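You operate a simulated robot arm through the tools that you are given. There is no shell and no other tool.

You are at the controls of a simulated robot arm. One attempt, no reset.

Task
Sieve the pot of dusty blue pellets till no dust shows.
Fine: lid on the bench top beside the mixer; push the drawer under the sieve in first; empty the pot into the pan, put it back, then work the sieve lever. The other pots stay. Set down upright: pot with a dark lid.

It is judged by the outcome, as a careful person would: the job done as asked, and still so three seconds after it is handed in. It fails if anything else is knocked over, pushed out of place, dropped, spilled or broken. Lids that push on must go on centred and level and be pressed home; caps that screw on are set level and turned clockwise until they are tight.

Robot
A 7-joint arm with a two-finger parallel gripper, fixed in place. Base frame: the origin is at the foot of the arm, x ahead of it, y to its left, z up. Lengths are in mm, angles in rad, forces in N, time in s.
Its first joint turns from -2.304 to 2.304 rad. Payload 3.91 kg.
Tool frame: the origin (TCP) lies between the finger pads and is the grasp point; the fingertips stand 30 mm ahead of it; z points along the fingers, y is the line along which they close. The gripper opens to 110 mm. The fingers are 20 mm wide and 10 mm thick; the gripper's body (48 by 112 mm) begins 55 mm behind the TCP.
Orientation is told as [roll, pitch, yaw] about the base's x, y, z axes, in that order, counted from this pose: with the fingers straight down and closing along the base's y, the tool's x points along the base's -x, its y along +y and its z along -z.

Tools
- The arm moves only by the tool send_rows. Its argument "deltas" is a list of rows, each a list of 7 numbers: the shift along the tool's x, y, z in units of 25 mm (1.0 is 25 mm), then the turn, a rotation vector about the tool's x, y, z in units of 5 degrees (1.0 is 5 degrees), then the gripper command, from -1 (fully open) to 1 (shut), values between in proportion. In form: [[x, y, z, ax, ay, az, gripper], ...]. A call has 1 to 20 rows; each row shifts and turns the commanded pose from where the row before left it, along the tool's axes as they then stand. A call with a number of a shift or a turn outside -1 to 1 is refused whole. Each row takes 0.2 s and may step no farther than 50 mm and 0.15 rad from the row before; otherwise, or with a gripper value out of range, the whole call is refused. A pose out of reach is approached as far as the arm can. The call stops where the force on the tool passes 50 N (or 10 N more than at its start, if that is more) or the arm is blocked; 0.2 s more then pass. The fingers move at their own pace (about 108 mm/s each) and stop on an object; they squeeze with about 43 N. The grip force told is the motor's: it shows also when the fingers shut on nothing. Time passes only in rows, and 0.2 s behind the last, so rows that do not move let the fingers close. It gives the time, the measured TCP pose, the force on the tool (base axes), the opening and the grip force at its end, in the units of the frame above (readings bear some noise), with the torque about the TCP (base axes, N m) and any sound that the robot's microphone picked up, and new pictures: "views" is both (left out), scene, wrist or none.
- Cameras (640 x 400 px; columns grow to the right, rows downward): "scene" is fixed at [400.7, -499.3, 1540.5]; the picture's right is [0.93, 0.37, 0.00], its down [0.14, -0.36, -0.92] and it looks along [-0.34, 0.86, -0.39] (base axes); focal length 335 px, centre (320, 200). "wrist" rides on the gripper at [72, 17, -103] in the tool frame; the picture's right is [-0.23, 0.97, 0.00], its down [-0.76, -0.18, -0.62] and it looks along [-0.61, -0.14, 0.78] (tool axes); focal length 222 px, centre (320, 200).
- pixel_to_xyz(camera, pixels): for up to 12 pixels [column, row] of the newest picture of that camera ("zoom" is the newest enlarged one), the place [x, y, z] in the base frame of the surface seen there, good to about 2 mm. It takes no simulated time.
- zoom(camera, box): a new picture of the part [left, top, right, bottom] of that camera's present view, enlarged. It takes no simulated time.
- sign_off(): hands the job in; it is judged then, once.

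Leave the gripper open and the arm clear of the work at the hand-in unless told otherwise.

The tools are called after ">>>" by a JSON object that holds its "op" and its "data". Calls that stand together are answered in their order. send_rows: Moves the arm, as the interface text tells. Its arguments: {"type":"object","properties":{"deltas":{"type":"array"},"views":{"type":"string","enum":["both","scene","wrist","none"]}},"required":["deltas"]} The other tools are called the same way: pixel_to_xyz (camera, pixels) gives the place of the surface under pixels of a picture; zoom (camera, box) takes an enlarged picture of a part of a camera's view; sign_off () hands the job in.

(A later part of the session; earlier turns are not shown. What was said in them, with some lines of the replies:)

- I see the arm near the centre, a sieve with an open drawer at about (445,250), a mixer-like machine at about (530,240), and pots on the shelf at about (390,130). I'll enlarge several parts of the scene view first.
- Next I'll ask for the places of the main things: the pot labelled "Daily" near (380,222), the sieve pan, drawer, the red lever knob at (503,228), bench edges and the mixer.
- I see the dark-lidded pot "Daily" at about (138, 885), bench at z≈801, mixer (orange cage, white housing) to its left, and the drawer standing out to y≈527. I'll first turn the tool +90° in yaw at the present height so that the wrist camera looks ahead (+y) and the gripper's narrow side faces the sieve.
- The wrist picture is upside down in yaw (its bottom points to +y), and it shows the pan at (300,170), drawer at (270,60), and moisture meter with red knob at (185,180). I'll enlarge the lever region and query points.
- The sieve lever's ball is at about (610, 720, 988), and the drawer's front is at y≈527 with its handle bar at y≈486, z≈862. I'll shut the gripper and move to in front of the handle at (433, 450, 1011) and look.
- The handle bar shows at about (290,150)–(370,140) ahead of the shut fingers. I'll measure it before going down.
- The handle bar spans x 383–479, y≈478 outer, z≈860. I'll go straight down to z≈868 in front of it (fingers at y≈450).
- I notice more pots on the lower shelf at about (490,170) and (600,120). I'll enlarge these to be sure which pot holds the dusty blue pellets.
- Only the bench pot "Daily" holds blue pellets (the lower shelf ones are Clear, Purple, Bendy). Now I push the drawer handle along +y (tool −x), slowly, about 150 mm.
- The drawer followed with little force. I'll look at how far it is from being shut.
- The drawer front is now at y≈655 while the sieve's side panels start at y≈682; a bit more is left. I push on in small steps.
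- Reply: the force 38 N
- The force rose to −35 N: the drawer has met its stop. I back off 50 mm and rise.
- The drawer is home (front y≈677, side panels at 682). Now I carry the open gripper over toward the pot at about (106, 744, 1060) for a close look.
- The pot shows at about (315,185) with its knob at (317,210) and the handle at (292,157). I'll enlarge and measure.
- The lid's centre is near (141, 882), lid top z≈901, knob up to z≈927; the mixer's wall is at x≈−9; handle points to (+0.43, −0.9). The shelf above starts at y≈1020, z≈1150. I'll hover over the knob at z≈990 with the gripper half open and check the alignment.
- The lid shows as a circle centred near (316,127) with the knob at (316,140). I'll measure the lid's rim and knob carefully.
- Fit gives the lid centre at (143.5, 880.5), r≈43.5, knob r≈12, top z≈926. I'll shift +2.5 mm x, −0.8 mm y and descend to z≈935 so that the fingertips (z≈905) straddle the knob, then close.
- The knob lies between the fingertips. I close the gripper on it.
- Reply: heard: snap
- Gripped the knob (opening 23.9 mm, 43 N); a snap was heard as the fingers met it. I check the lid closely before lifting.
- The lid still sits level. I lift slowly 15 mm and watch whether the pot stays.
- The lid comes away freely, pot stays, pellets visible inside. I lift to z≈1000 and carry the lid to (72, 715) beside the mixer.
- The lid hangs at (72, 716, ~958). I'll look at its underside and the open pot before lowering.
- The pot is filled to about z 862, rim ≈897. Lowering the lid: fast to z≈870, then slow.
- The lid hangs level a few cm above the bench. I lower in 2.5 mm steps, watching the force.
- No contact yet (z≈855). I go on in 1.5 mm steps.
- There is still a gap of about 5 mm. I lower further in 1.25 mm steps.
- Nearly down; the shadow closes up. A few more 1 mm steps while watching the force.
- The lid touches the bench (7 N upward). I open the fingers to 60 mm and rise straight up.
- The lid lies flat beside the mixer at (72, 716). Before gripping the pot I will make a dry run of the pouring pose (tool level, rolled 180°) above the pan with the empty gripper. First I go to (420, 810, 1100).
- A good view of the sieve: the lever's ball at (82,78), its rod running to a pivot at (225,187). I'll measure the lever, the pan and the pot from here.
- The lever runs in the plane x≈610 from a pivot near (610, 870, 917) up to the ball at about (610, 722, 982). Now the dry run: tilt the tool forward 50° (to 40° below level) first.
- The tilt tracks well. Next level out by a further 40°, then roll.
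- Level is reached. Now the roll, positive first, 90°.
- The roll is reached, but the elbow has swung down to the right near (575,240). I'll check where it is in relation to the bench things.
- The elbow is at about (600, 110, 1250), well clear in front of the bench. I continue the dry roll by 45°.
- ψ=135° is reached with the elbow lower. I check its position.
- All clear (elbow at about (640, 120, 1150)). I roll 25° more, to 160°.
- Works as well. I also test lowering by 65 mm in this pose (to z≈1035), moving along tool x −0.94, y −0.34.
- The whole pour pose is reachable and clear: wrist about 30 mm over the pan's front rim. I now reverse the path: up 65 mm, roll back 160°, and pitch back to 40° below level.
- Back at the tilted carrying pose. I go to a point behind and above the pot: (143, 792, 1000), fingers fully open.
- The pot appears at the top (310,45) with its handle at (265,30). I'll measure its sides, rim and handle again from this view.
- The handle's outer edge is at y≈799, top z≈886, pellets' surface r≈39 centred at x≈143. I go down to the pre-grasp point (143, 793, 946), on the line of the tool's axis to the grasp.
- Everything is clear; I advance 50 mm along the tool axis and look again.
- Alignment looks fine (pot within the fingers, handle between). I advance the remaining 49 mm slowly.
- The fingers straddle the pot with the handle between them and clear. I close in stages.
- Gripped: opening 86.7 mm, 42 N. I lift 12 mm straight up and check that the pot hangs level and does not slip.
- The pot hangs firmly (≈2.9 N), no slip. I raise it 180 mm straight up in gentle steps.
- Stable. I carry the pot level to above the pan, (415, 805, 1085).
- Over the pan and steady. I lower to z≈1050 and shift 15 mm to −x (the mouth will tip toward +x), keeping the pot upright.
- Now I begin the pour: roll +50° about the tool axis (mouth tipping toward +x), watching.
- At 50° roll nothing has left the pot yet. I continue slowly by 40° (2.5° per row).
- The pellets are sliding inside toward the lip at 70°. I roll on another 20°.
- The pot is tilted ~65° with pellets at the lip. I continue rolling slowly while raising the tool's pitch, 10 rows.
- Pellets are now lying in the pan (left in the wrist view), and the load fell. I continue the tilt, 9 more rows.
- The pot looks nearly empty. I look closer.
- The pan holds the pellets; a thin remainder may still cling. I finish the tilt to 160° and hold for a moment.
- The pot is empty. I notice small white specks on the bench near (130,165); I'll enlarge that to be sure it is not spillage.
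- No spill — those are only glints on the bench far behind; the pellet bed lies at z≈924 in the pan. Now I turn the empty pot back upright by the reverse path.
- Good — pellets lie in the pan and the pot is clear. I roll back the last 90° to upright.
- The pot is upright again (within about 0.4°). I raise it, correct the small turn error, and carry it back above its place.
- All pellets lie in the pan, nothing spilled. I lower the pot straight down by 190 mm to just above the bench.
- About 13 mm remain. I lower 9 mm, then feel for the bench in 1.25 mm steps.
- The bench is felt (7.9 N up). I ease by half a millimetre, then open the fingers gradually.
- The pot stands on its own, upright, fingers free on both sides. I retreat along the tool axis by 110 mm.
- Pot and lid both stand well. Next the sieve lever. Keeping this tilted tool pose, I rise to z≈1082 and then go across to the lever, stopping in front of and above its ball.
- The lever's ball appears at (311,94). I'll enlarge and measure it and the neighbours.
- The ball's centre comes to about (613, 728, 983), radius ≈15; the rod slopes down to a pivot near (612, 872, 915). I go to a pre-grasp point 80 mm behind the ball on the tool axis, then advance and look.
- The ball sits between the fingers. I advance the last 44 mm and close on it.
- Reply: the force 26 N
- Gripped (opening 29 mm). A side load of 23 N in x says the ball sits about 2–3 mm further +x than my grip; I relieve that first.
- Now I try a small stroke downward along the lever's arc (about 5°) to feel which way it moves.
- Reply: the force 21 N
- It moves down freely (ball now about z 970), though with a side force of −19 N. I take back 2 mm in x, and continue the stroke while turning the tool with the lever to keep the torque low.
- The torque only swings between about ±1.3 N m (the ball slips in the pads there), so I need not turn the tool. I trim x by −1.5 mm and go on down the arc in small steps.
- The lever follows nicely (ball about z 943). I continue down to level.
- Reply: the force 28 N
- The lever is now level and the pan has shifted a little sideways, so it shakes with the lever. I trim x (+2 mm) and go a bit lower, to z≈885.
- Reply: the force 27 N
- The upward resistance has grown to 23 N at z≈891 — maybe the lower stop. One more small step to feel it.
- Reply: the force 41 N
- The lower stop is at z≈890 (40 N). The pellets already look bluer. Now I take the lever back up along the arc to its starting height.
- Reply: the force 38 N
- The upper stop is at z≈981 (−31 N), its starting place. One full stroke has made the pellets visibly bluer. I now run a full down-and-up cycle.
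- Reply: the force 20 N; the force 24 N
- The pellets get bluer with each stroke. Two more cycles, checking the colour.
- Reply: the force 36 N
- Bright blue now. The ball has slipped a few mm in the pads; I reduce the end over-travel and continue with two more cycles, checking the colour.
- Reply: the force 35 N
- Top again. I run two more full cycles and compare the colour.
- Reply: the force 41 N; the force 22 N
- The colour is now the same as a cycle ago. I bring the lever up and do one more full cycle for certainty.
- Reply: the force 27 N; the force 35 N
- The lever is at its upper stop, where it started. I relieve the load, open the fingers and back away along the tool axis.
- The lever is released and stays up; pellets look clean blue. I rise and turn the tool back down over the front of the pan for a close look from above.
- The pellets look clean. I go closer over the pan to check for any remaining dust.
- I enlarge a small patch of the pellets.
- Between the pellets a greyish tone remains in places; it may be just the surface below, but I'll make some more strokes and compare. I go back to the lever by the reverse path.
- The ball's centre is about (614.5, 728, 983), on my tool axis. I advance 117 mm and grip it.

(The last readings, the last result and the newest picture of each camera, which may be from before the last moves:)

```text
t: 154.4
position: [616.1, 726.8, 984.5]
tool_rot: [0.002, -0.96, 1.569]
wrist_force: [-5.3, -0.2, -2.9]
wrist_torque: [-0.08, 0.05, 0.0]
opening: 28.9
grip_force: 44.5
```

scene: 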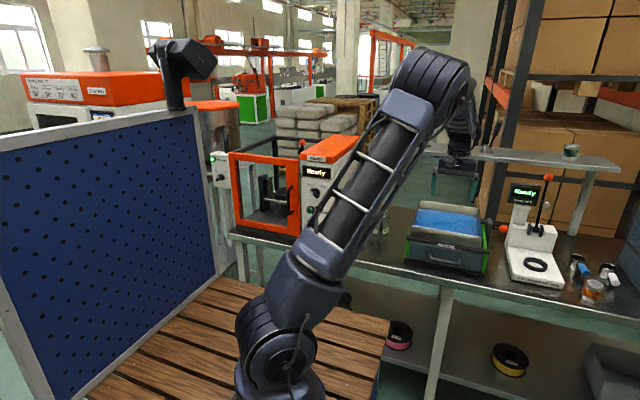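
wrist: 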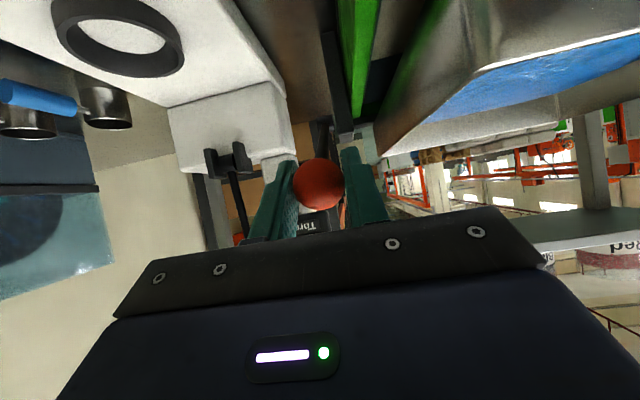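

A centred grip. Two full down-and-up cycles.

>>> {"op": "send_rows", "data": {"deltas": [[0.292, 0, 0.07, 0, 0, 0, 1], [0.292, 0, 0.07, 0, 0, 0, 1], [0.518, 0, 0.167, 0, 0, 0, 1], [0.501, 0, 0.211, 0, 0, 0, 1], [0.482, 0, 0.253, 0, 0, 0, 1], [0.459, 0, 0.293, 0, 0, 0, 1], [0.46, 0, 0.28, 0, 0, 0, 1], [0.44, 0, 0.338, 0, 0, 0, 1], [0.04, 0, 0.03, 0, 0, 0, 1], [-0.04, 0, -0.03, 0, 0, 0, 1], [-0.44, 0, -0.338, 0, 0, 0, 1], [-0.46, 0, -0.28, 0, 0, 0, 1], [-0.459, 0, -0.293, 0, 0, 0, 1], [-0.482, 0, -0.253, 0, 0, 0, 1], [-0.501, 0, -0.211, 0, 0, 0, 1], [-0.518, 0, -0.167, 0, 0, 0, 1], [-0.292, 0, -0.07, 0, 0, 0, 1], [-0.25, 0, -0.06, 0, 0, 0, 1]], "views": "none"}}

>>> {"op": "send_rows", "data": {"deltas": [[0.25, 0, 0.06, 0, 0, 0, 1], [0.292, 0, 0.07, 0, 0, 0, 1], [0.518, 0, 0.167, 0, 0, 0, 1], [0.501, 0, 0.211, 0, 0, 0, 1], [0.482, 0, 0.253, 0, 0, 0, 1], [0.459, 0, 0.293, 0, 0, 0, 1], [0.46, 0, 0.28, 0, 0, 0, 1], [0.44, 0, 0.338, 0, 0, 0, 1], [0.04, 0, 0.03, 0, 0, 0, 1], [-0.04, 0, -0.03, 0, 0, 0, 1], [-0.44, 0, -0.338, 0, 0, 0, 1], [-0.46, 0, -0.28, 0, 0, 0, 1], [-0.459, 0, -0.293, 0, 0, 0, 1], [-0.482, 0, -0.253, 0, 0, 0, 1], [-0.501, 0, -0.211, 0, 0, 0, 1], [-0.518, 0, -0.167, 0, 0, 0, 1], [-0.292, 0, -0.07, 0, 0, 0, 1], [-0.25, 0, -0.06, 0, 0, 0, 1]], "views": "both"}}

>>> {"op": "zoom", "data": {"camera": "scene", "box": [395, 180, 535, 290]}}

```text
t: 158.2
position: [616.6, 726.2, 980.9]
tool_rot: [0.005, -0.959, 1.568]
wrist_force: [-4.7, -4.4, -11.8]
wrist_torque: [-0.13, -0.04, 0.0]
opening: 29.1
grip_force: 45.0
```

```text
t: 162.0
position: [614.9, 726.2, 980.3]
tool_rot: [0.008, -0.958, 1.567]
wrist_force: [-4.7, -6.4, -24.2]
wrist_torque: [0.28, -0.13, 0.01]
opening: 29.0
grip_force: 44.8
```

scene: 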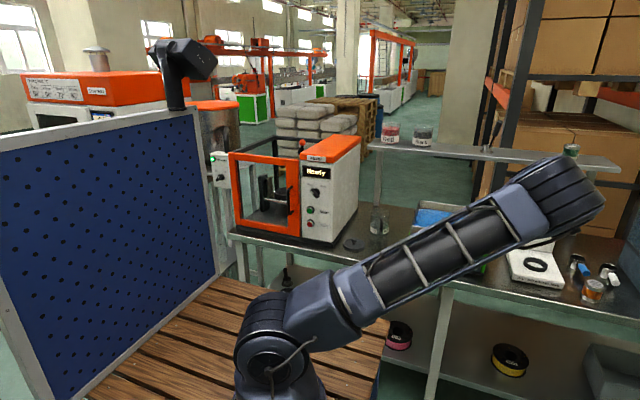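
wrist: 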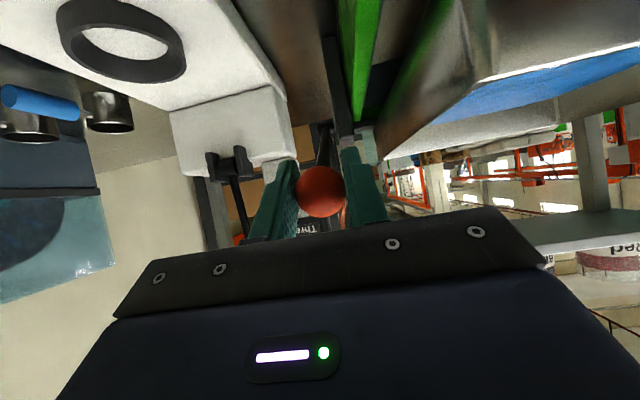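

```text
3.64 times, centred on (465, 235) of scene
```

zoom: 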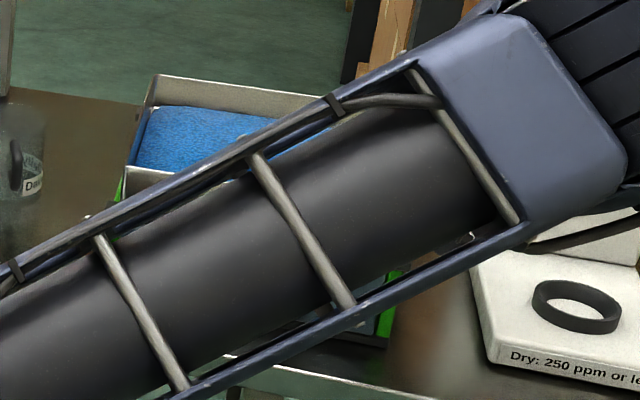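

Lever at the top again. I relieve, open, back away and return to the same viewing place.

>>> {"op": "send_rows", "data": {"deltas": [[0.08, 0, 0.02, 0, 0, 0, 1], [0, 0, 0, 0, 0, 0, 0.35], [0, 0, 0, 0, 0, 0, -0.1], [0, 0, 0, 0, 0, 0, -0.1], [0, 0, -0.6, 0, 0, 0, -0.1], [0, 0, -1, 0, 0, 0, -0.1], [0, 0, -1, 0, 0, 0, -0.1], [0, 0, -1, 0, 0, 0, -0.1], [0, 0, -1, 0, 0, 0, -0.1], [-0.82, 0, -0.574, 0, 0, 0, -0.1], [-0.82, 0, -0.574, 0, 0, 0, -0.1], [-0.82, 0, -0.574, 0, 0, 0, -0.1], [-0.6, 0, -0.42, 0, 0, 0, -0.1]], "views": "none"}}

>>> {"op": "send_rows", "data": {"deltas": [[0, 0.7, 0, 0, 1, 0, -0.5], [0, 0.7, 0, 0, 1, 0, -1], [0, 0.7, 0, 0, 1, 0, -1], [0, 0.7, 0, 0, 1, 0, -1], [0, 0.7, 0, 0, 1, 0, -1], [0, 0.7, 0, 0, 1, 0, -1], [0, 0.7, 0, 0, 1, 0, -1], [0, 0.7, 0, 0, 1, 0, -1], [0, 0.7, 0, 0, 1, 0, -1], [0, 0.7, 0, 0, 1, 0, -1], [0, 0.7, 0, 0, 0.98, 0, -1], [-0.8, 0, 0, 0, 0, 0, -1], [-0.8, 0, 0, 0, 0, 0, -1], [-0.8, 0, 0.2, 0, 0, 0, -1], [-0.8, 0, 0.3, 0, 0, 0, -1], [-0.8, 0, 0.3, 0, 0, 0, -1], [-0.8, 0, 0.3, 0, 0, 0, -1], [-0.8, 0, 0.3, 0, 0, 0, -1]], "views": "both"}}

>>> {"op": "zoom", "data": {"camera": "wrist", "box": [300, 0, 400, 65]}}

>>> {"op": "zoom", "data": {"camera": "wrist", "box": [240, 90, 360, 170]}}

>>> {"op": "zoom", "data": {"camera": "wrist", "box": [160, 0, 460, 200]}}

```text
t: 164.8
position: [616.2, 633.6, 1140.4]
tool_rot: [0.005, -0.961, 1.569]
wrist_force: [0.1, 0.1, 0.2]
wrist_torque: [0.04, -0.02, -0.02]
opening: 60.6
grip_force: 0.2
```

```text
t: 168.6
position: [421.8, 771.9, 1106.7]
tool_rot: [0.003, -0.005, 1.573]
wrist_force: [0.1, 0.0, 0.3]
wrist_torque: [0.01, 0.01, -0.04]
opening: 110.2
grip_force: 0.0
```

scene: 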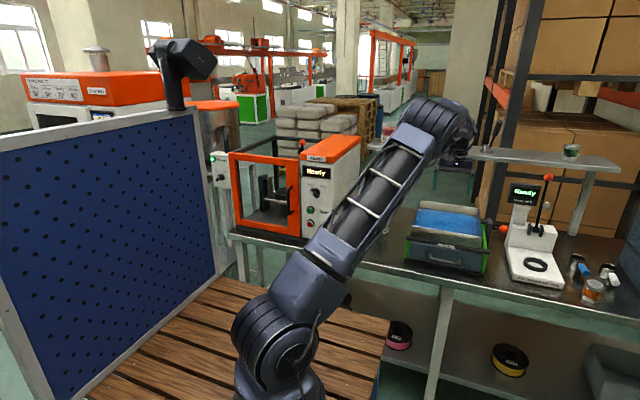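
wrist: 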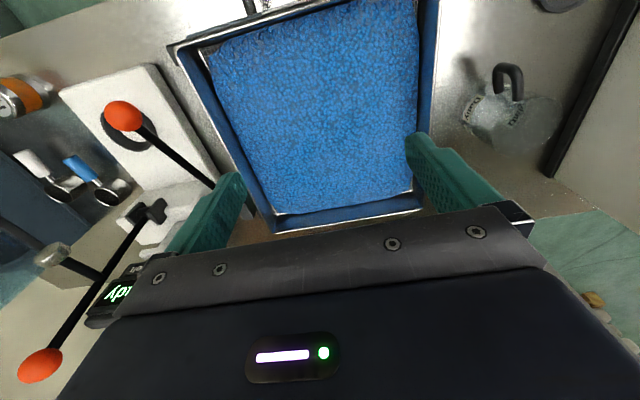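

```text
6.15 times, centred on (350, 32) of wrist
```

zoom: 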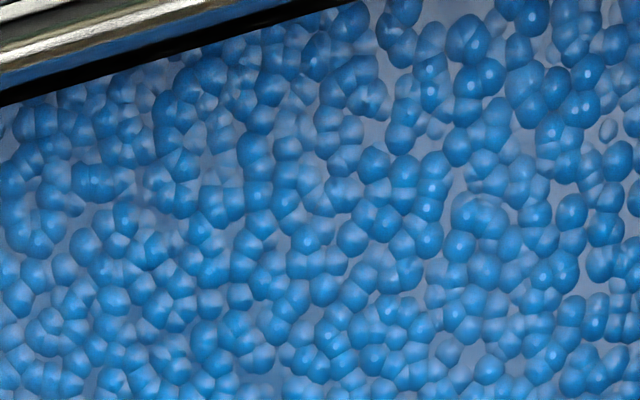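

```text
5.00 times, centred on (300, 130) of wrist
```

zoom: 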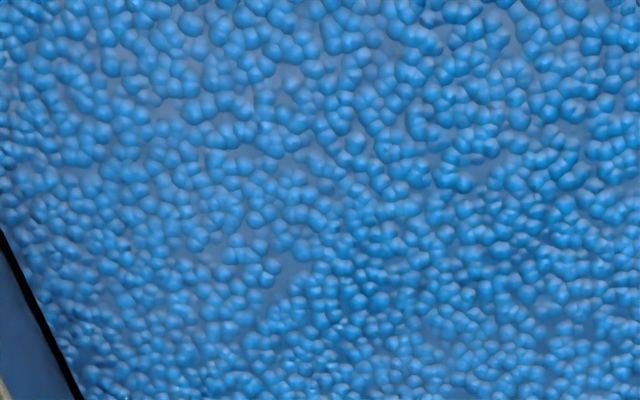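

```text
2.00 times, centred on (310, 100) of wrist
```

zoom: 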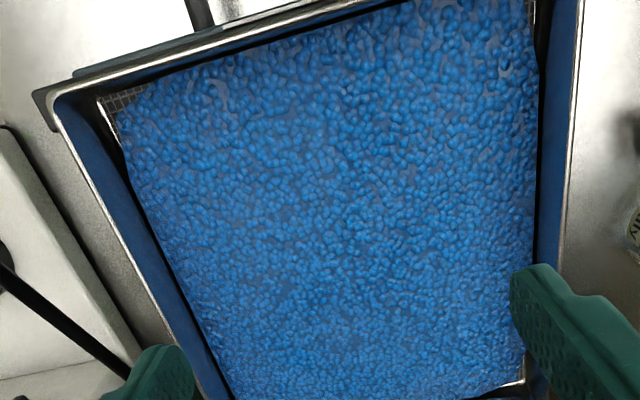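

No change against the view before the extra strokes: the pellets are clean blue, no dust shows. I now withdraw the open gripper to its high starting area and check everything.

>>> {"op": "send_rows", "data": {"deltas": [[0, 0, -0.8, 0, 0, 0, -1], [0.88, 0.49, -0.6, 0, 0, 0, -1], [0.88, 0.49, -0.6, 0, 0, 0, -1], [0.88, 0.49, -0.6, 0, 0, 0, -1], [0.88, 0.49, -0.6, 0, 0, 0, -1], [0.88, 0.49, -0.5, 0, 0, 0, -1], [0.88, 0.49, -0.5, 0, 0, 0, -1]], "views": "both"}}

>>> {"op": "zoom", "data": {"camera": "scene", "box": [330, 185, 520, 290]}}

>>> {"op": "zoom", "data": {"camera": "wrist", "box": [200, 0, 640, 240]}}

>>> {"op": "zoom", "data": {"camera": "scene", "box": [480, 130, 640, 320]}}

```text
t: 170.2
position: [351.1, 638.7, 1209.7]
tool_rot: [0.002, -0.001, 1.572]
wrist_force: [-0.1, -0.2, 0.4]
wrist_torque: [-0.01, 0.02, 0.02]
opening: 110.0
grip_force: 0.1
```

scene: 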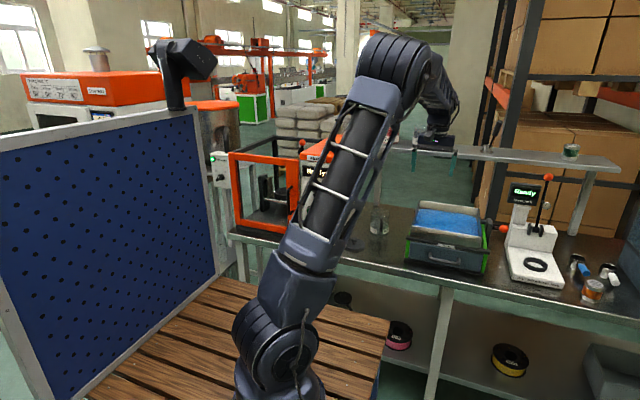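
wrist: 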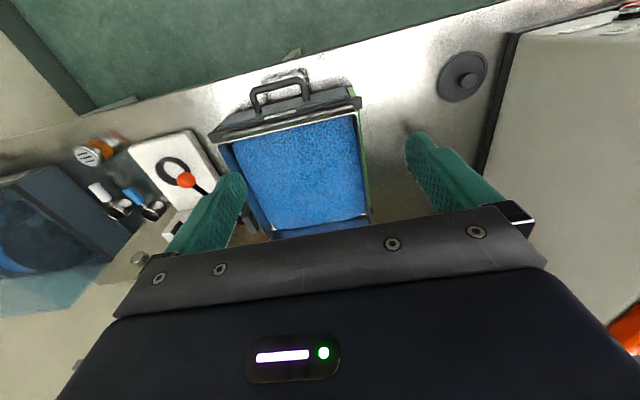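

```text
3.37 times, centred on (425, 238) of scene
```

zoom: 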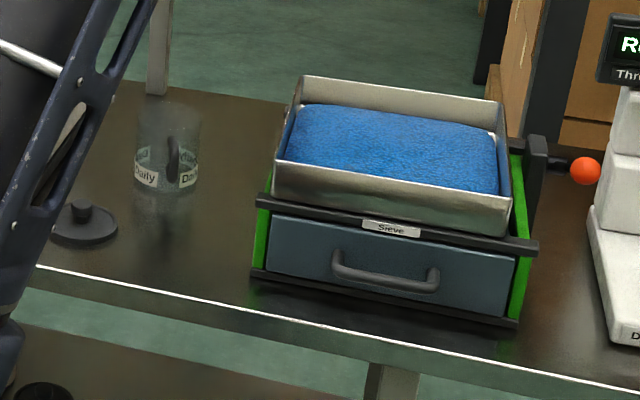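

```text
1.45 times, centred on (420, 120) of wrist
```

zoom: 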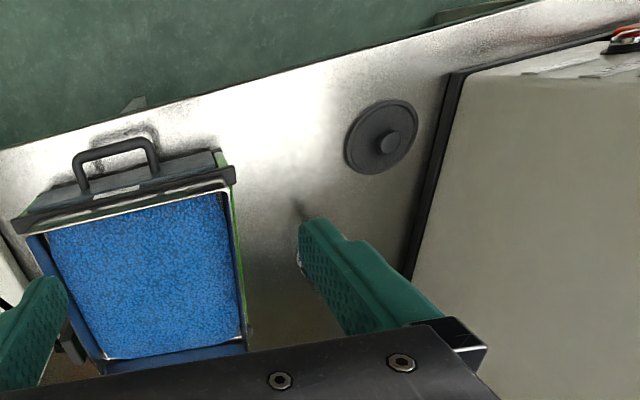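

```text
2.11 times, centred on (560, 225) of scene
```

zoom: 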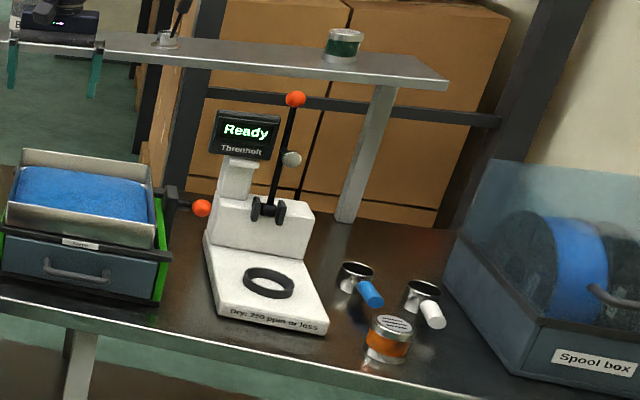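

All other things stand as before. A last check of pot, lid, drawer positions.

>>> {"op": "pixel_to_xyz", "data": {"camera": "scene", "pixels": [[381, 222], [381, 230], [373, 232], [386, 231], [354, 240], [354, 249], [445, 262], [413, 245], [503, 228]]}}

>>> {"op": "zoom", "data": {"camera": "scene", "box": [335, 195, 415, 260]}}

```text
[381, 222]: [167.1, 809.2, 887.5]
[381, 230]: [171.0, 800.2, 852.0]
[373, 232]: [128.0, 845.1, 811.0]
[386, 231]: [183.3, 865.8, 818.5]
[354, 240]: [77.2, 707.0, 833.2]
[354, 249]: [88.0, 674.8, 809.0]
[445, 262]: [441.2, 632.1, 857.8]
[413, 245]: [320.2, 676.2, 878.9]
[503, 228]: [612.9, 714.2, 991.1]
```

```text
6.15 times, centred on (375, 228) of scene
```

zoom: 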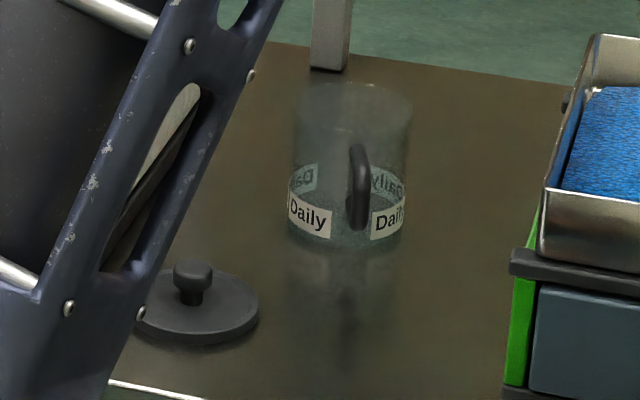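

I checked each point before handing in:
- **Pot:** it is upright in its old place. The handle is at (167, 809), within 2 mm of the start.
- **Lid:** it lies flat on the bench beside the mixer.
- **Drawer:** it is shut, front at y≈676.
- **Lever:** it is back at its upper rest.
- **Pellets:** they are in the pan and clean blue, with no change in the last strokes.
- **Spills and other pots:** no spill is visible and the other pots have not moved.

The gripper is open and clear of the work, so I hand in.

>>> {"op": "sign_off", "data": {}}

```text
The job is handed in.
```

I sieved the "Daily" pot of blue pellets and handed the job in. In the last check no dust showed on them, and two more full strokes of the lever changed nothing.

- **Drawer:** I pushed it in first, to its stop, and it stayed shut.
- **Lid:** it lies flat on the bench top beside the mixer. I read your note as wanting it left there, so it is not back on the pot.
- **Pot:** I emptied it into the pan and set it back upright, within about 2 mm of where it stood.
- **Lever:** I worked it through eight full down-and-up strokes, and it rests at the top where it started.
- **Everything else:** the other pots stayed put, and I saw no pellets outside the pan. The gripper is open and clear of the work.

There was a snap when the gripper first closed on the lid's knob. The lid lifted off freely, and I saw no damage to it or the pot.
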